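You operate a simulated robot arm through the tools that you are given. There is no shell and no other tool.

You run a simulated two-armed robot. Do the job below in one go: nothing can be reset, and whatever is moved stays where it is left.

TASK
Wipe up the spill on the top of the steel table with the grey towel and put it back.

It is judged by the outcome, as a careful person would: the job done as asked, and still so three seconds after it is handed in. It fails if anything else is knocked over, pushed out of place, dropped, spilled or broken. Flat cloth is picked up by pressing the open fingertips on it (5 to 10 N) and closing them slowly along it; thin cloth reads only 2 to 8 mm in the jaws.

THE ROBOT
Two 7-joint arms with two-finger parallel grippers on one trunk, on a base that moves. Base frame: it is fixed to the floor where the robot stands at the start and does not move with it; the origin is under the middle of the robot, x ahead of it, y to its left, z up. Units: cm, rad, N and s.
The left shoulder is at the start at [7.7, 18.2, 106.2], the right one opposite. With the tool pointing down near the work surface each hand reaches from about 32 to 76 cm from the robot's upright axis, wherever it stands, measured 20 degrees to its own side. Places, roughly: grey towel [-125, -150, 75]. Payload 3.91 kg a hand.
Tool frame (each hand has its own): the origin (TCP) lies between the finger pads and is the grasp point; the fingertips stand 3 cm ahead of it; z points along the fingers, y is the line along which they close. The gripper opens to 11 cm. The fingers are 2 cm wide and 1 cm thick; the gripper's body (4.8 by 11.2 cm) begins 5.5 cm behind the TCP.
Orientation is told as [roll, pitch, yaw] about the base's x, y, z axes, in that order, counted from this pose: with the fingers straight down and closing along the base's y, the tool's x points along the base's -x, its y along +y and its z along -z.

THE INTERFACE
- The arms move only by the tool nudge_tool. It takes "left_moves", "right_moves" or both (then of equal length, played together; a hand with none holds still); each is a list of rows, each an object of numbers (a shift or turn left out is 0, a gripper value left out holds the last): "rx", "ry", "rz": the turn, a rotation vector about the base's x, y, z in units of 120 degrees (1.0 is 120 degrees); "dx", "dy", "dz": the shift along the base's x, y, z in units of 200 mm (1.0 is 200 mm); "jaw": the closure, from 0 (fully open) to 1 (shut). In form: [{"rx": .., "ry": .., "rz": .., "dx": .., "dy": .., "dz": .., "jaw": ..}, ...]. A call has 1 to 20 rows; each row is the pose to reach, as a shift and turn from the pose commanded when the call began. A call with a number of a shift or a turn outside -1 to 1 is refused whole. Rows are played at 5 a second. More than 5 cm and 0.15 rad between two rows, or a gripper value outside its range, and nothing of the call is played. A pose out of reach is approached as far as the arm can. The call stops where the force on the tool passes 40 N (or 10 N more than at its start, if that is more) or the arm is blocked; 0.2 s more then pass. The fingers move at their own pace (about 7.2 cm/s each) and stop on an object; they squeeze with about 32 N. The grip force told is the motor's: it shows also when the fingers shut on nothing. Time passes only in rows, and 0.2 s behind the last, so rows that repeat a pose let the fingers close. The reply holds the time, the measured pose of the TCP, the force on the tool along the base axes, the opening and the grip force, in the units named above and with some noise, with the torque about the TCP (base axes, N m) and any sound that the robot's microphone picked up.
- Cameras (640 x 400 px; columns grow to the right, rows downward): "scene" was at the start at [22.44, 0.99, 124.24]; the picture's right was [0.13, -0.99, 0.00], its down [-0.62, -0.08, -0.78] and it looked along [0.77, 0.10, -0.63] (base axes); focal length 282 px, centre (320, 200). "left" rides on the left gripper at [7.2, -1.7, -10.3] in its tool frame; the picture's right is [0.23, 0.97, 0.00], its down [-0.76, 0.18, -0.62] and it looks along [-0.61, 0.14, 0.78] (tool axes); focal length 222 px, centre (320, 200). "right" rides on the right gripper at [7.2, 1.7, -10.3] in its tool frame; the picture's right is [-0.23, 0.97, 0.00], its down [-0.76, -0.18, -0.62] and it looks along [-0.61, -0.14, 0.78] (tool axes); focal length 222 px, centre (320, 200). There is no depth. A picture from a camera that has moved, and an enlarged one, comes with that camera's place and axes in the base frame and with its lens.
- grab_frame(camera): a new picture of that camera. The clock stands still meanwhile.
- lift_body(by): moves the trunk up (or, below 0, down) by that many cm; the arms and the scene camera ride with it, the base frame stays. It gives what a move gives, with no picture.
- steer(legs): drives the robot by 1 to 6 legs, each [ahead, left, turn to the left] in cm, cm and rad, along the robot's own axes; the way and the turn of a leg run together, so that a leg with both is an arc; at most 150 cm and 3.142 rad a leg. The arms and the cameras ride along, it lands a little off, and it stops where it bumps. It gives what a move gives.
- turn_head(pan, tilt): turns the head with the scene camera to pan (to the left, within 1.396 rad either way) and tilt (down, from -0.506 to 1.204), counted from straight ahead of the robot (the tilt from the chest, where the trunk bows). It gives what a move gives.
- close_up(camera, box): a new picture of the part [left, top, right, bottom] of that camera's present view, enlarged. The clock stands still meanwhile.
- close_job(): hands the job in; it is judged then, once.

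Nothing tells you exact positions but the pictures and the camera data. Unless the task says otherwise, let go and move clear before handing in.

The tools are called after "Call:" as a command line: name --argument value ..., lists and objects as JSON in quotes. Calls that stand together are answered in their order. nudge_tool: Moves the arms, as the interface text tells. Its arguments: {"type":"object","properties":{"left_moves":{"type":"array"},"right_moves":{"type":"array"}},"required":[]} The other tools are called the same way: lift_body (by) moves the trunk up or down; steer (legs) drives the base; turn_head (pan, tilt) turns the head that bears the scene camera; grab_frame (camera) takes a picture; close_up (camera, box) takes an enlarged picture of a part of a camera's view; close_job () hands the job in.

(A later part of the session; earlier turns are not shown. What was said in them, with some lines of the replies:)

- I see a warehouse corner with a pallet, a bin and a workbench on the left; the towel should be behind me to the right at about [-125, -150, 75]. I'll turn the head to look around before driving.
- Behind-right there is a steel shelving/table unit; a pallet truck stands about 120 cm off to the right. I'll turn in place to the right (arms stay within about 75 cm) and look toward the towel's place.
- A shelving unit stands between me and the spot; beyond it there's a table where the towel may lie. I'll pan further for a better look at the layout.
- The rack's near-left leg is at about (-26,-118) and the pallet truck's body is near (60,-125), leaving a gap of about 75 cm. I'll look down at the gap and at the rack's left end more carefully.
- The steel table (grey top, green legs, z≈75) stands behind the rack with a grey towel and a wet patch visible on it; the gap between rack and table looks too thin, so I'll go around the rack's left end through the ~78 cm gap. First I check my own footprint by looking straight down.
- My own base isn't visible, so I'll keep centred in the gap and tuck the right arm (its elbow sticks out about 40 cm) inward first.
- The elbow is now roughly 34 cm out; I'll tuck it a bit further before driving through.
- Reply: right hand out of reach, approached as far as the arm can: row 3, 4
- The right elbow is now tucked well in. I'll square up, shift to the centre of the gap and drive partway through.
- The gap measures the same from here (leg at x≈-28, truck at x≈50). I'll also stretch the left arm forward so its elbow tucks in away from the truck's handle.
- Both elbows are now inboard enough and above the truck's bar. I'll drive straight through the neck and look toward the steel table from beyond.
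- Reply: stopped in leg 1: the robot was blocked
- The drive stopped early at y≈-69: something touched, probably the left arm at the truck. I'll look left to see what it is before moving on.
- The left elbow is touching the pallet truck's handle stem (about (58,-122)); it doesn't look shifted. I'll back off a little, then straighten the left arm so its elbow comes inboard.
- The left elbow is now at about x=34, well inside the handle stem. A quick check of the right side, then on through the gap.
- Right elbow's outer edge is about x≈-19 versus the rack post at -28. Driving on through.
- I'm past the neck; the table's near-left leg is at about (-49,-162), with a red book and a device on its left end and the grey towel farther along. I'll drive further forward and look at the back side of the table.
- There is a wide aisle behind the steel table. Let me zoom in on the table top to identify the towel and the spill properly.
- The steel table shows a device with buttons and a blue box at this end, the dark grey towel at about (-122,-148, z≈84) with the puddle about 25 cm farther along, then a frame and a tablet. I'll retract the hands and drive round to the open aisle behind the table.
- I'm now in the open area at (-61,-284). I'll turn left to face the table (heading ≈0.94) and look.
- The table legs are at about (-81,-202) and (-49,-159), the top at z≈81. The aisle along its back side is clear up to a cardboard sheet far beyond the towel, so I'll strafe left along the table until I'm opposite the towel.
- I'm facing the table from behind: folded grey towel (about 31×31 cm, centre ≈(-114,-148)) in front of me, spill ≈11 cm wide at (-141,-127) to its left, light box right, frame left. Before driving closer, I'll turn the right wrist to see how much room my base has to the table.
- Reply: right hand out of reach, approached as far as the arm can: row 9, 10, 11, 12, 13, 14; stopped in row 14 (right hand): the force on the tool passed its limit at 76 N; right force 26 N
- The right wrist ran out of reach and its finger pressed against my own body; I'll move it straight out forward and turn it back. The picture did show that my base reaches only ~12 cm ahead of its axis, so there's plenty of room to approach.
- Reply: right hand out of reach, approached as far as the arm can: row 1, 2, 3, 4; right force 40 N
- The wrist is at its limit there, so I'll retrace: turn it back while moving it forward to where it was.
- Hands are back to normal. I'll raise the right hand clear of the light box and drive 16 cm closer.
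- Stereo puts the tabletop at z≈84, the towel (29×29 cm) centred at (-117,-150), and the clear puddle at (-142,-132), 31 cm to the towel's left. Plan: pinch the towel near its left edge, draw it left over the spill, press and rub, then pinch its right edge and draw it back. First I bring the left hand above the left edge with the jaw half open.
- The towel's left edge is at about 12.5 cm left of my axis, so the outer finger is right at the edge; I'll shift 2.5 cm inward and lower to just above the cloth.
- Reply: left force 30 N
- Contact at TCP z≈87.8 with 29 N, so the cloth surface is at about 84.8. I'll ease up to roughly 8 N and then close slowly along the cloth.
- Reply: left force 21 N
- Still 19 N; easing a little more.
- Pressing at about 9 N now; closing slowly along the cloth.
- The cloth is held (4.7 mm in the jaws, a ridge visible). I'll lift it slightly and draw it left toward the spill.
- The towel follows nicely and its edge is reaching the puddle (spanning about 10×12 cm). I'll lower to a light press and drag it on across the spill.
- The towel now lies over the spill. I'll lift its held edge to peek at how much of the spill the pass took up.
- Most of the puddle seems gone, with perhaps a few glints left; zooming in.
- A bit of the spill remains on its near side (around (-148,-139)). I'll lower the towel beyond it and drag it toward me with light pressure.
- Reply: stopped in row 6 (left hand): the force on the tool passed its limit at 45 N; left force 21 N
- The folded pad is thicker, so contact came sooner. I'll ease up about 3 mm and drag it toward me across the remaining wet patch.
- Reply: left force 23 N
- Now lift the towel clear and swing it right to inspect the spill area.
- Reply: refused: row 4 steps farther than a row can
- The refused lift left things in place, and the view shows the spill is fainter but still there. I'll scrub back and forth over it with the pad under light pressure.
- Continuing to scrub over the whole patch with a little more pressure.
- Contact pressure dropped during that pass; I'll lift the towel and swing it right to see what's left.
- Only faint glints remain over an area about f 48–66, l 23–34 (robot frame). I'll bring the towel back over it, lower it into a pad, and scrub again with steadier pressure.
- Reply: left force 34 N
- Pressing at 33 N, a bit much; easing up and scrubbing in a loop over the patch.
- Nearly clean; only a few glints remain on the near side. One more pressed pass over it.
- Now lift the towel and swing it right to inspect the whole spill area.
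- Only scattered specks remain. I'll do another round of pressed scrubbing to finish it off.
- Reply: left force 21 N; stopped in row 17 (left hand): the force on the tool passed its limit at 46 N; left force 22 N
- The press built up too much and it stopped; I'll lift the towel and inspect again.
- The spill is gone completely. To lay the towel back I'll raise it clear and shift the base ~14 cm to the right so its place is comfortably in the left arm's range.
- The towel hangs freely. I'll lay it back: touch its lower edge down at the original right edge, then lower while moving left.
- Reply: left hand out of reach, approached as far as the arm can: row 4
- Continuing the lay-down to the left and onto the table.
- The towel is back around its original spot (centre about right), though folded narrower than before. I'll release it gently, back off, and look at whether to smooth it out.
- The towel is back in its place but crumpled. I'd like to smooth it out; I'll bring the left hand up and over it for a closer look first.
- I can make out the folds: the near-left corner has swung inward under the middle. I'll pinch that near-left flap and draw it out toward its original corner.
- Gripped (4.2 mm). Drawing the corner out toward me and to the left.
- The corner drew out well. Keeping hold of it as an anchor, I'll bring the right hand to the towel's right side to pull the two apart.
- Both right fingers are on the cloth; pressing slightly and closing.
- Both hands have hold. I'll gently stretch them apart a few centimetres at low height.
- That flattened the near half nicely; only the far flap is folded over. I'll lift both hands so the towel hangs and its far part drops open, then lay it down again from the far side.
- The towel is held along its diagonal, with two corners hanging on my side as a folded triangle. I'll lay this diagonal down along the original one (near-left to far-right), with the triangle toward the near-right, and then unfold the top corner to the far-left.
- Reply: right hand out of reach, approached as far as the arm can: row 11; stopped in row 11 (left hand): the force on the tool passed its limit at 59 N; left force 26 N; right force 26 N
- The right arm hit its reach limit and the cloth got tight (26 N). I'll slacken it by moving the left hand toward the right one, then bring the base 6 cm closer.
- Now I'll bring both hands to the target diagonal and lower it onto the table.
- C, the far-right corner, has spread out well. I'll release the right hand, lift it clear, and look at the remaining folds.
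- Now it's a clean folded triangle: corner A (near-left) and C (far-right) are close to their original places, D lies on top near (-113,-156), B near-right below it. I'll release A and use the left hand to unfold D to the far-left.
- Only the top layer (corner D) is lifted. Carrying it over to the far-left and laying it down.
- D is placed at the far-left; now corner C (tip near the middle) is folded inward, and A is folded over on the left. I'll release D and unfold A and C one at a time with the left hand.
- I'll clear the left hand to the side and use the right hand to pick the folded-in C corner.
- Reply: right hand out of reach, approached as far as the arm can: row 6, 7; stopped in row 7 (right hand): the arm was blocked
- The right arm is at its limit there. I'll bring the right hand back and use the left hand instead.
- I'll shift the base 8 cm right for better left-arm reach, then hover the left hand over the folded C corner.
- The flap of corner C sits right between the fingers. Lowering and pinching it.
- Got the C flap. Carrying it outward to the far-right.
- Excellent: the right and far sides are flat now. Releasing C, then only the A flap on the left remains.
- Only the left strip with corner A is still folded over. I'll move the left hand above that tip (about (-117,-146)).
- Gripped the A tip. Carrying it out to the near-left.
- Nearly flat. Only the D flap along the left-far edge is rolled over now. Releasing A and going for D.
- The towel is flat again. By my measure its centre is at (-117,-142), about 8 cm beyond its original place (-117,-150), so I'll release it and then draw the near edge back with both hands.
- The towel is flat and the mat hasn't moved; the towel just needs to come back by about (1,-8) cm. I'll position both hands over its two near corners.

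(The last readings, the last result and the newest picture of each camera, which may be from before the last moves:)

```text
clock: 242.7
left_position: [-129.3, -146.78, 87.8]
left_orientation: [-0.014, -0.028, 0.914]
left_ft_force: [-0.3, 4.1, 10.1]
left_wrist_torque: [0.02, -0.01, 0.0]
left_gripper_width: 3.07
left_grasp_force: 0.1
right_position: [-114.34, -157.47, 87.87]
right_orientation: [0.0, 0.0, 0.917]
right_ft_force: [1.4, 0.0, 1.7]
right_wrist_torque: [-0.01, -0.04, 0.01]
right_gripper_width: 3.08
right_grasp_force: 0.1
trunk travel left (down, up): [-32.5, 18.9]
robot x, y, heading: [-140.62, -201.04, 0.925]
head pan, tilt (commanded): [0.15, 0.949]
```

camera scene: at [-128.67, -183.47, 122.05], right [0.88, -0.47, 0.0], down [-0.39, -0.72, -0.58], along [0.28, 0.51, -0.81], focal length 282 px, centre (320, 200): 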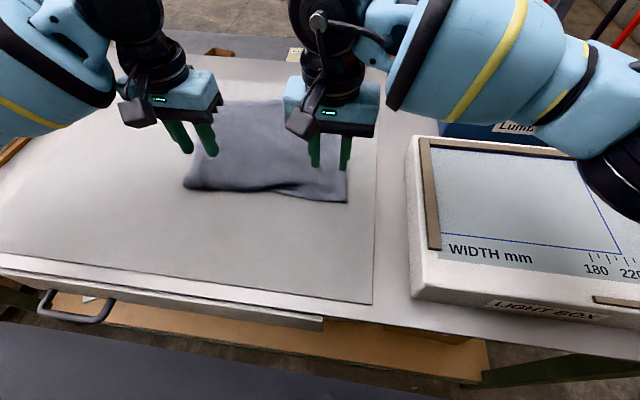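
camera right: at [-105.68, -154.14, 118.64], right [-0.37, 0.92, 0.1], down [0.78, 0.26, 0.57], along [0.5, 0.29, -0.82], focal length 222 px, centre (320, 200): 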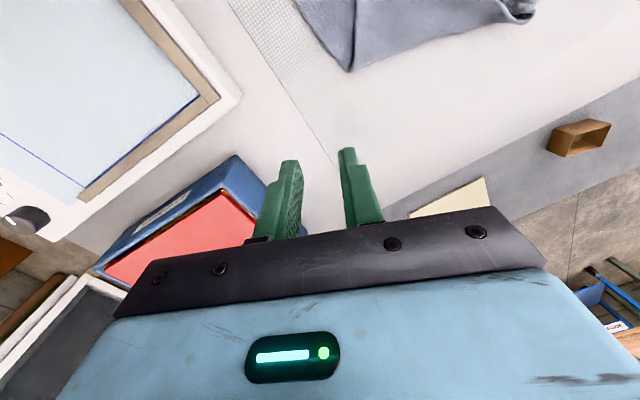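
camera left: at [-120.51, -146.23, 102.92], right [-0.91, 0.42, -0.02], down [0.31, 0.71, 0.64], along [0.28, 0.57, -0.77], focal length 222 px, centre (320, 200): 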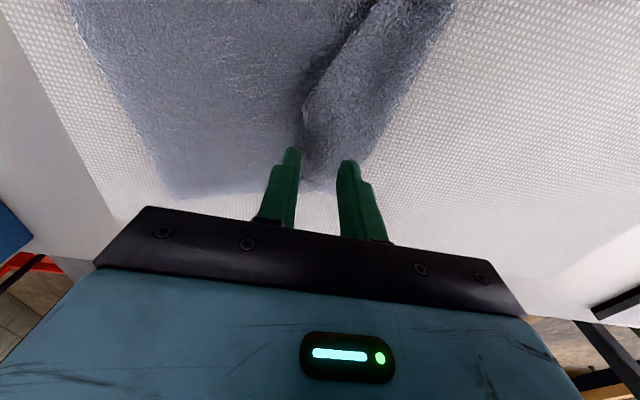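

Left presses at 10 N, right at 2 N; pressing the right slightly more and closing both slowly.

Call:
nudge_tool --left_moves '[{"jaw": 0.72}, {"jaw": 0.74}, {"jaw": 0.77}, {"jaw": 0.8}, {"jaw": 0.83}, {"jaw": 0.86}, {"jaw": 0.89}, {"jaw": 0.92}, {"jaw": 0.95}, {"jaw": 0.98}, {"jaw": 1.0}, {"jaw": 1.0}, {"jaw": 1.0}]' --right_moves '[{"dz": -0.008, "jaw": 0.72}, {"dz": -0.012, "jaw": 0.74}, {"dz": -0.012, "jaw": 0.77}, {"dz": -0.012, "jaw": 0.8}, {"dz": -0.012, "jaw": 0.83}, {"dz": -0.012, "jaw": 0.86}, {"dz": -0.012, "jaw": 0.89}, {"dz": -0.012, "jaw": 0.92}, {"dz": -0.012, "jaw": 0.95}, {"dz": -0.012, "jaw": 0.98}, {"dz": -0.012, "jaw": 1.0}, {"dz": -0.012, "jaw": 1.0}, {"dz": -0.012, "jaw": 1.0}]'

Call:
close_up --camera "scene" --box '[120, 70, 400, 240]'

```text
clock: 245.5
left_position: [-129.12, -147.02, 87.72]
left_orientation: [-0.016, -0.024, 0.911]
left_ft_force: [16.2, -6.7, 12.5]
left_wrist_torque: [-0.3, -0.49, 0.12]
left_gripper_width: 0.37
left_grasp_force: 32.0
right_position: [-114.61, -157.64, 87.73]
right_orientation: [0.004, 0.0, 0.918]
right_ft_force: [-11.9, 7.0, 20.5]
right_wrist_torque: [0.22, 0.38, 0.14]
right_gripper_width: 0.4
right_grasp_force: 31.9
trunk travel left (down, up): [-32.5, 18.9]
robot x, y, heading: [-140.88, -201.09, 0.926]
head pan, tilt (commanded): [0.15, 0.949]
```

```text
2.29 times, centred on (260, 155) of scene
camera zoom: at [-128.74, -183.66, 122.09], right [0.88, -0.47, 0.0], down [-0.38, -0.72, -0.58], along [0.28, 0.51, -0.81], focal length 645 px, centre (457, 303)
```

zoom: 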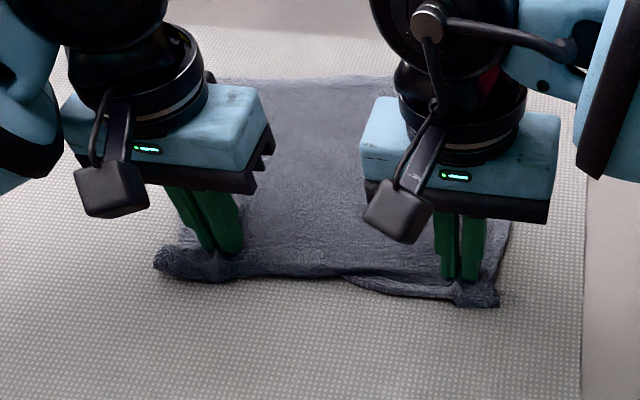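

Both corners are held. Now drawing the towel back toward its place.

Call:
nudge_tool --left_moves '[{"dx": 0.02, "dy": -0.015, "dz": 0.03}, {"dx": 0.024, "dy": -0.07, "dz": 0.035}, {"dx": 0.028, "dy": -0.13, "dz": 0.035}, {"dx": 0.032, "dy": -0.19, "dz": 0.035}, {"dx": 0.036, "dy": -0.25, "dz": 0.035}, {"dx": 0.04, "dy": -0.31, "dz": 0.035}, {"dx": 0.045, "dy": -0.37, "dz": 0.035}, {"dx": 0.05, "dy": -0.43, "dz": 0.035}, {"dx": 0.05, "dy": -0.45, "dz": 0.035}, {"dx": 0.05, "dy": -0.45, "dz": 0.035}]' --right_moves '[{"dx": -0.02, "dy": 0.015, "dz": 0.03}, {"dx": -0.015, "dy": -0.04, "dz": 0.035}, {"dx": -0.008, "dy": -0.1, "dz": 0.035}, {"dx": 0.0, "dy": -0.16, "dz": 0.035}, {"dx": 0.008, "dy": -0.22, "dz": 0.035}, {"dx": 0.016, "dy": -0.28, "dz": 0.035}, {"dx": 0.024, "dy": -0.34, "dz": 0.035}, {"dx": 0.032, "dy": -0.4, "dz": 0.035}, {"dx": 0.035, "dy": -0.43, "dz": 0.035}, {"dx": 0.035, "dy": -0.43, "dz": 0.035}]'

Call:
grab_frame --camera "scene"

Call:
close_up --camera "scene" --box '[120, 70, 400, 240]'

```text
clock: 247.7
left_position: [-128.14, -155.73, 88.45]
left_orientation: [-0.015, -0.02, 0.912]
left_ft_force: [6.1, -4.3, 0.5]
left_wrist_torque: [-0.1, -0.18, 0.0]
left_gripper_width: 0.37
left_grasp_force: 32.2
right_position: [-113.77, -166.03, 88.12]
right_orientation: [0.0, 0.0, 0.919]
right_ft_force: [-7.2, 5.0, 0.3]
right_wrist_torque: [0.11, 0.2, 0.05]
right_gripper_width: 0.39
right_grasp_force: 32.4
trunk travel left (down, up): [-32.5, 18.9]
robot x, y, heading: [-140.6, -200.88, 0.924]
head pan, tilt (commanded): [0.15, 0.949]
```

```text
taken
camera scene: at [-128.68, -183.46, 122.05], right [0.88, -0.47, 0.0], down [-0.38, -0.72, -0.58], along [0.28, 0.51, -0.81], focal length 282 px, centre (320, 200)
```

scene: 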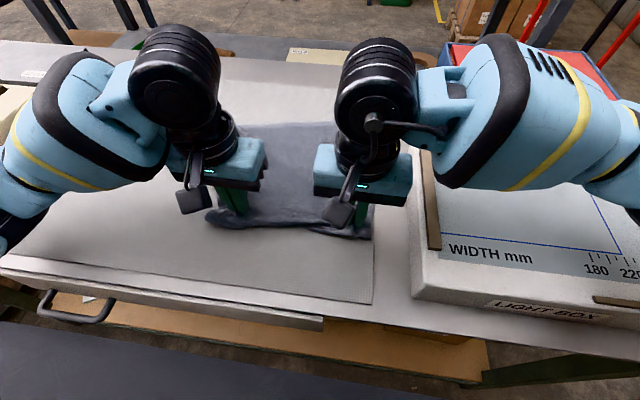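

```text
2.29 times, centred on (260, 155) of scene
camera zoom: at [-128.68, -183.46, 122.05], right [0.88, -0.47, 0.0], down [-0.38, -0.72, -0.58], along [0.28, 0.51, -0.81], focal length 645 px, centre (457, 303)
```

zoom: 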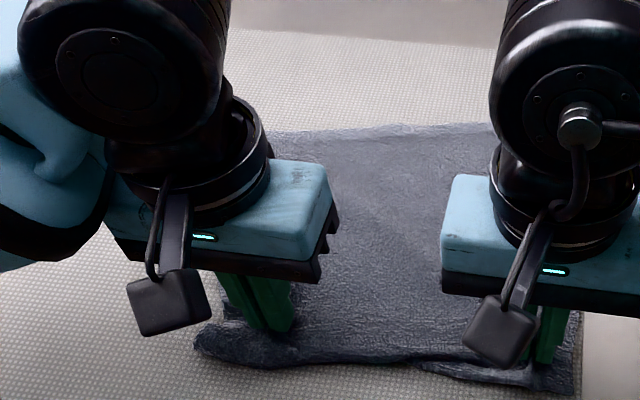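

It moved back nicely. Releasing both hands gently and lifting clear.

Call:
nudge_tool --left_moves '[{"dz": -0.02, "jaw": 0.95}, {"dz": -0.02, "jaw": 0.88}, {"dz": -0.02, "jaw": 0.82}, {"dz": -0.02, "jaw": 0.78}, {"dz": 0.1, "jaw": 0.78}, {"dz": 0.3, "jaw": 0.78}, {"dz": 0.5, "jaw": 0.78}, {"dz": 0.7, "jaw": 0.78}, {"dx": -0.1, "dy": 0.1, "dz": 0.8, "jaw": 0.78}, {"dx": -0.25, "dy": 0.2, "dz": 0.8, "jaw": 0.78}, {"dx": -0.42, "dy": 0.32, "dz": 0.8, "jaw": 0.78}]' --right_moves '[{"dz": -0.01, "jaw": 0.95}, {"dz": -0.01, "jaw": 0.88}, {"dz": -0.01, "jaw": 0.82}, {"dz": -0.01, "jaw": 0.78}, {"dz": 0.1, "jaw": 0.78}, {"dz": 0.3, "jaw": 0.78}, {"dz": 0.5, "jaw": 0.78}, {"dz": 0.7, "jaw": 0.78}, {"dx": 0.05, "dy": -0.03, "dz": 0.9, "jaw": 0.78}, {"dx": 0.15, "dy": -0.1, "dz": 1.0, "jaw": 0.78}, {"dx": 0.3, "dy": -0.2, "dz": 1.0, "jaw": 0.78}]'

Call:
grab_frame --camera "scene"

Call:
close_up --camera "scene" --box '[120, 70, 400, 240]'

```text
clock: 250.1
left_position: [-136.91, -149.32, 104.5]
left_orientation: [-0.015, -0.021, 0.912]
left_ft_force: [0.9, 0.2, 0.3]
left_wrist_torque: [0.03, -0.02, -0.04]
left_gripper_width: 2.43
left_grasp_force: 0.1
right_position: [-107.89, -170.29, 108.53]
right_orientation: [0.0, 0.001, 0.918]
right_ft_force: [-0.3, 0.9, -0.4]
right_wrist_torque: [0.01, -0.01, -0.03]
right_gripper_width: 2.41
right_grasp_force: 0.0
trunk travel left (down, up): [-32.5, 18.9]
robot x, y, heading: [-140.7, -200.74, 0.926]
head pan, tilt (commanded): [0.15, 0.949]
```

```text
taken
camera scene: at [-128.7, -183.52, 122.05], right [0.88, -0.47, 0.0], down [-0.38, -0.72, -0.58], along [0.28, 0.51, -0.81], focal length 282 px, centre (320, 200)
```

scene: 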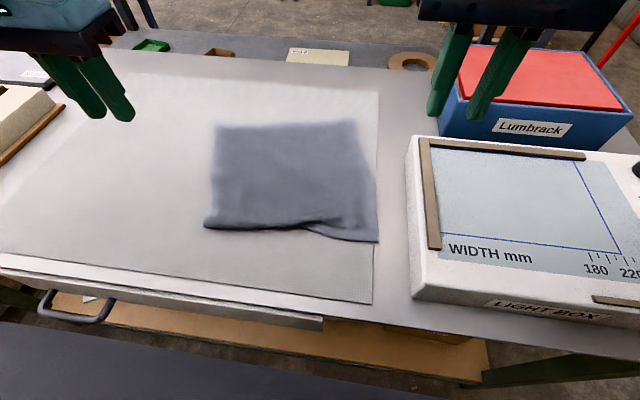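

```text
2.29 times, centred on (260, 155) of scene
camera zoom: at [-128.7, -183.52, 122.05], right [0.88, -0.47, 0.0], down [-0.38, -0.72, -0.58], along [0.28, 0.51, -0.81], focal length 645 px, centre (457, 303)
```

zoom: 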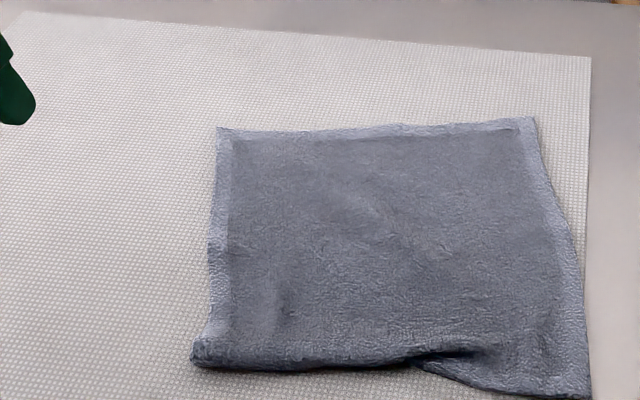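

The towel is flat and its corners are within 2–4 cm of the originals (centre off by about 1 cm). I'll move the hands clear, back off, and verify the table, including the wiped area.

Call:
nudge_tool --left_moves '[{"dz": 0.1}, {"dz": 0.25}, {"dz": 0.25}]' --right_moves '[{"dz": 0.1}, {"dz": 0.2}, {"dz": 0.2}]'

Call:
steer --legs '[[-18, 0, 0]]'

Call:
turn_head --pan 0.1 --tilt 0.8

Call:
grab_frame --camera "scene"

Call:
close_up --camera "scene" --box '[120, 90, 360, 240]'

```text
clock: 250.9
left_position: [-136.82, -149.27, 109.22]
left_orientation: [-0.014, -0.021, 0.912]
left_ft_force: [-0.6, -0.8, 1.1]
left_wrist_torque: [-0.03, 0.01, 0.01]
left_gripper_width: 2.42
left_grasp_force: 0.1
right_position: [-107.85, -170.11, 112.2]
right_orientation: [0.0, 0.003, 0.918]
right_ft_force: [0.9, 0.8, -0.5]
right_wrist_torque: [0.01, 0.01, 0.01]
right_gripper_width: 2.41
right_grasp_force: 0.1
trunk travel left (down, up): [-32.5, 18.9]
robot x, y, heading: [-140.45, -200.39, 0.927]
head pan, tilt (commanded): [0.15, 0.949]
```

```text
clock: 252.4
left_position: [-147.41, -163.53, 109.41]
left_orientation: [-0.014, -0.019, 0.909]
left_ft_force: [-0.4, -0.5, 0.3]
left_wrist_torque: [0.01, -0.01, 0.0]
left_gripper_width: 2.43
left_grasp_force: 0.1
right_position: [-118.59, -184.52, 112.25]
right_orientation: [0.0, 0.003, 0.913]
right_ft_force: [-0.4, -0.5, -0.7]
right_wrist_torque: [-0.02, -0.02, -0.05]
right_gripper_width: 2.41
right_grasp_force: 0.0
trunk travel left (down, up): [-32.5, 18.9]
robot x, y, heading: [-151.43, -215.06, 0.93]
head pan, tilt (commanded): [0.15, 0.949]
```

```text
clock: 253.1
left_position: [-147.45, -163.47, 109.22]
left_orientation: [-0.014, -0.021, 0.909]
left_ft_force: [-0.2, -0.5, -0.5]
left_wrist_torque: [0.0, 0.0, 0.03]
left_gripper_width: 2.43
left_grasp_force: 0.1
right_position: [-118.62, -184.51, 112.19]
right_orientation: [0.0, 0.003, 0.914]
right_ft_force: [0.4, 0.1, 0.3]
right_wrist_torque: [0.01, 0.03, -0.01]
right_gripper_width: 2.42
right_grasp_force: 0.1
trunk travel left (down, up): [-32.5, 18.9]
robot x, y, heading: [-151.36, -215.07, 0.924]
head pan, tilt (commanded): [0.099, 0.799]
```

```text
taken
camera scene: at [-138.57, -197.2, 123.19], right [0.85, -0.52, 0.0], down [-0.37, -0.61, -0.7], along [0.36, 0.6, -0.72], focal length 282 px, centre (320, 200)
```

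scene: 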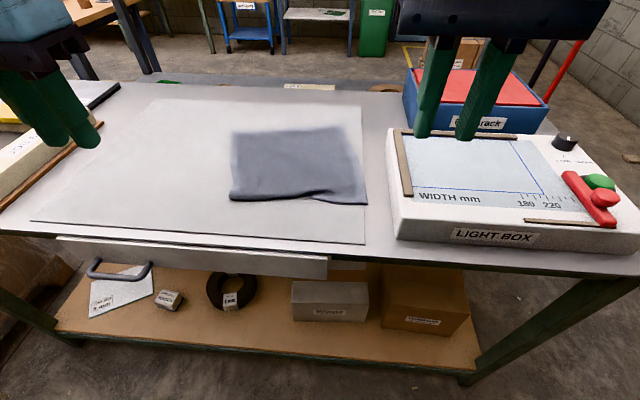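

```text
2.67 times, centred on (240, 165) of scene
camera zoom: at [-138.57, -197.2, 123.19], right [0.85, -0.52, 0.0], down [-0.37, -0.61, -0.7], along [0.36, 0.6, -0.72], focal length 752 px, centre (533, 293)
```

zoom: 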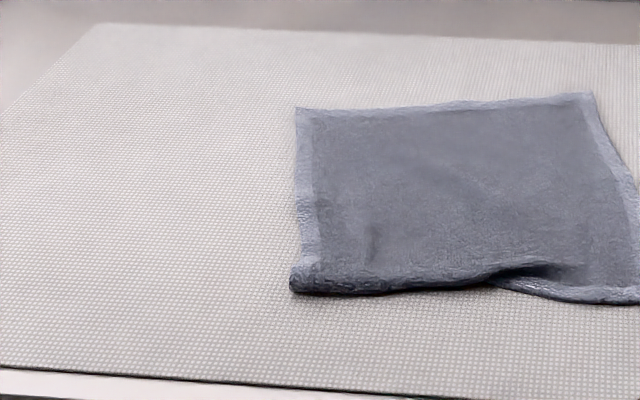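

Call:
close_up --camera "scene" --box '[100, 110, 230, 195]'

Call:
turn_head --pan 0.6 --tilt 0.7

Call:
grab_frame --camera "scene"

```text
4.71 times, centred on (165, 152) of scene
camera zoom: at [-138.57, -197.2, 123.19], right [0.85, -0.52, 0.0], down [-0.37, -0.61, -0.7], along [0.36, 0.6, -0.72], focal length 1328 px, centre (1049, 424)
```

zoom: 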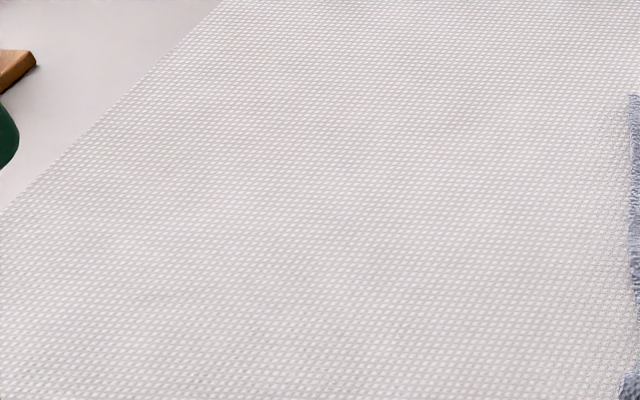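

```text
clock: 254.0
left_position: [-147.42, -163.53, 109.34]
left_orientation: [-0.013, -0.021, 0.91]
left_ft_force: [0.1, 0.2, 0.2]
left_wrist_torque: [-0.01, 0.0, -0.01]
left_gripper_width: 2.41
left_grasp_force: 0.0
right_position: [-118.52, -184.45, 112.15]
right_orientation: [-0.001, 0.001, 0.914]
right_ft_force: [0.6, -0.8, 0.0]
right_wrist_torque: [0.0, 0.02, 0.04]
right_gripper_width: 2.44
right_grasp_force: 0.1
trunk travel left (down, up): [-32.5, 18.9]
robot x, y, heading: [-151.37, -214.85, 0.923]
head pan, tilt (commanded): [0.6, 0.7]
```

```text
taken
camera scene: at [-142.37, -195.61, 124.02], right [1.0, -0.05, 0.0], down [-0.03, -0.64, -0.76], along [0.04, 0.76, -0.64], focal length 282 px, centre (320, 200)
```

scene: 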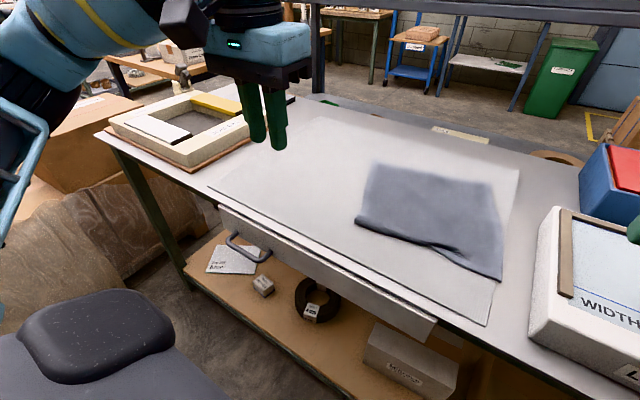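

The spill area is spotless, the towel lies flat back in its place, the mat, frame, light box and other items are undisturbed, and both hands are clear. Handing in the job.

Call:
close_job

```text
The job is handed in.
```

I wiped the spill off the steel table and put the grey towel back. I then handed the job in. In the last close-up of the wiped area I could see no trace of liquid.

- **Towel:** it lies flat again. Its centre is about 1 cm from where it started and its corners are within about 5 cm. The edge nearest the robot has a small curl.
- **Pallet truck:** on the way in, my left elbow touched the truck's handle and the drive stopped. The truck looked to be in the same place just after, but I did not check it again at the end.
- **Right hand:** it once pressed against the robot's own body, at up to 76 N, while I was checking clearance. It touched nothing on the table.
- **Other items:** the mat, frame, light box and box beside them looked undisturbed in the final pictures. Both hands were open and clear of the table.
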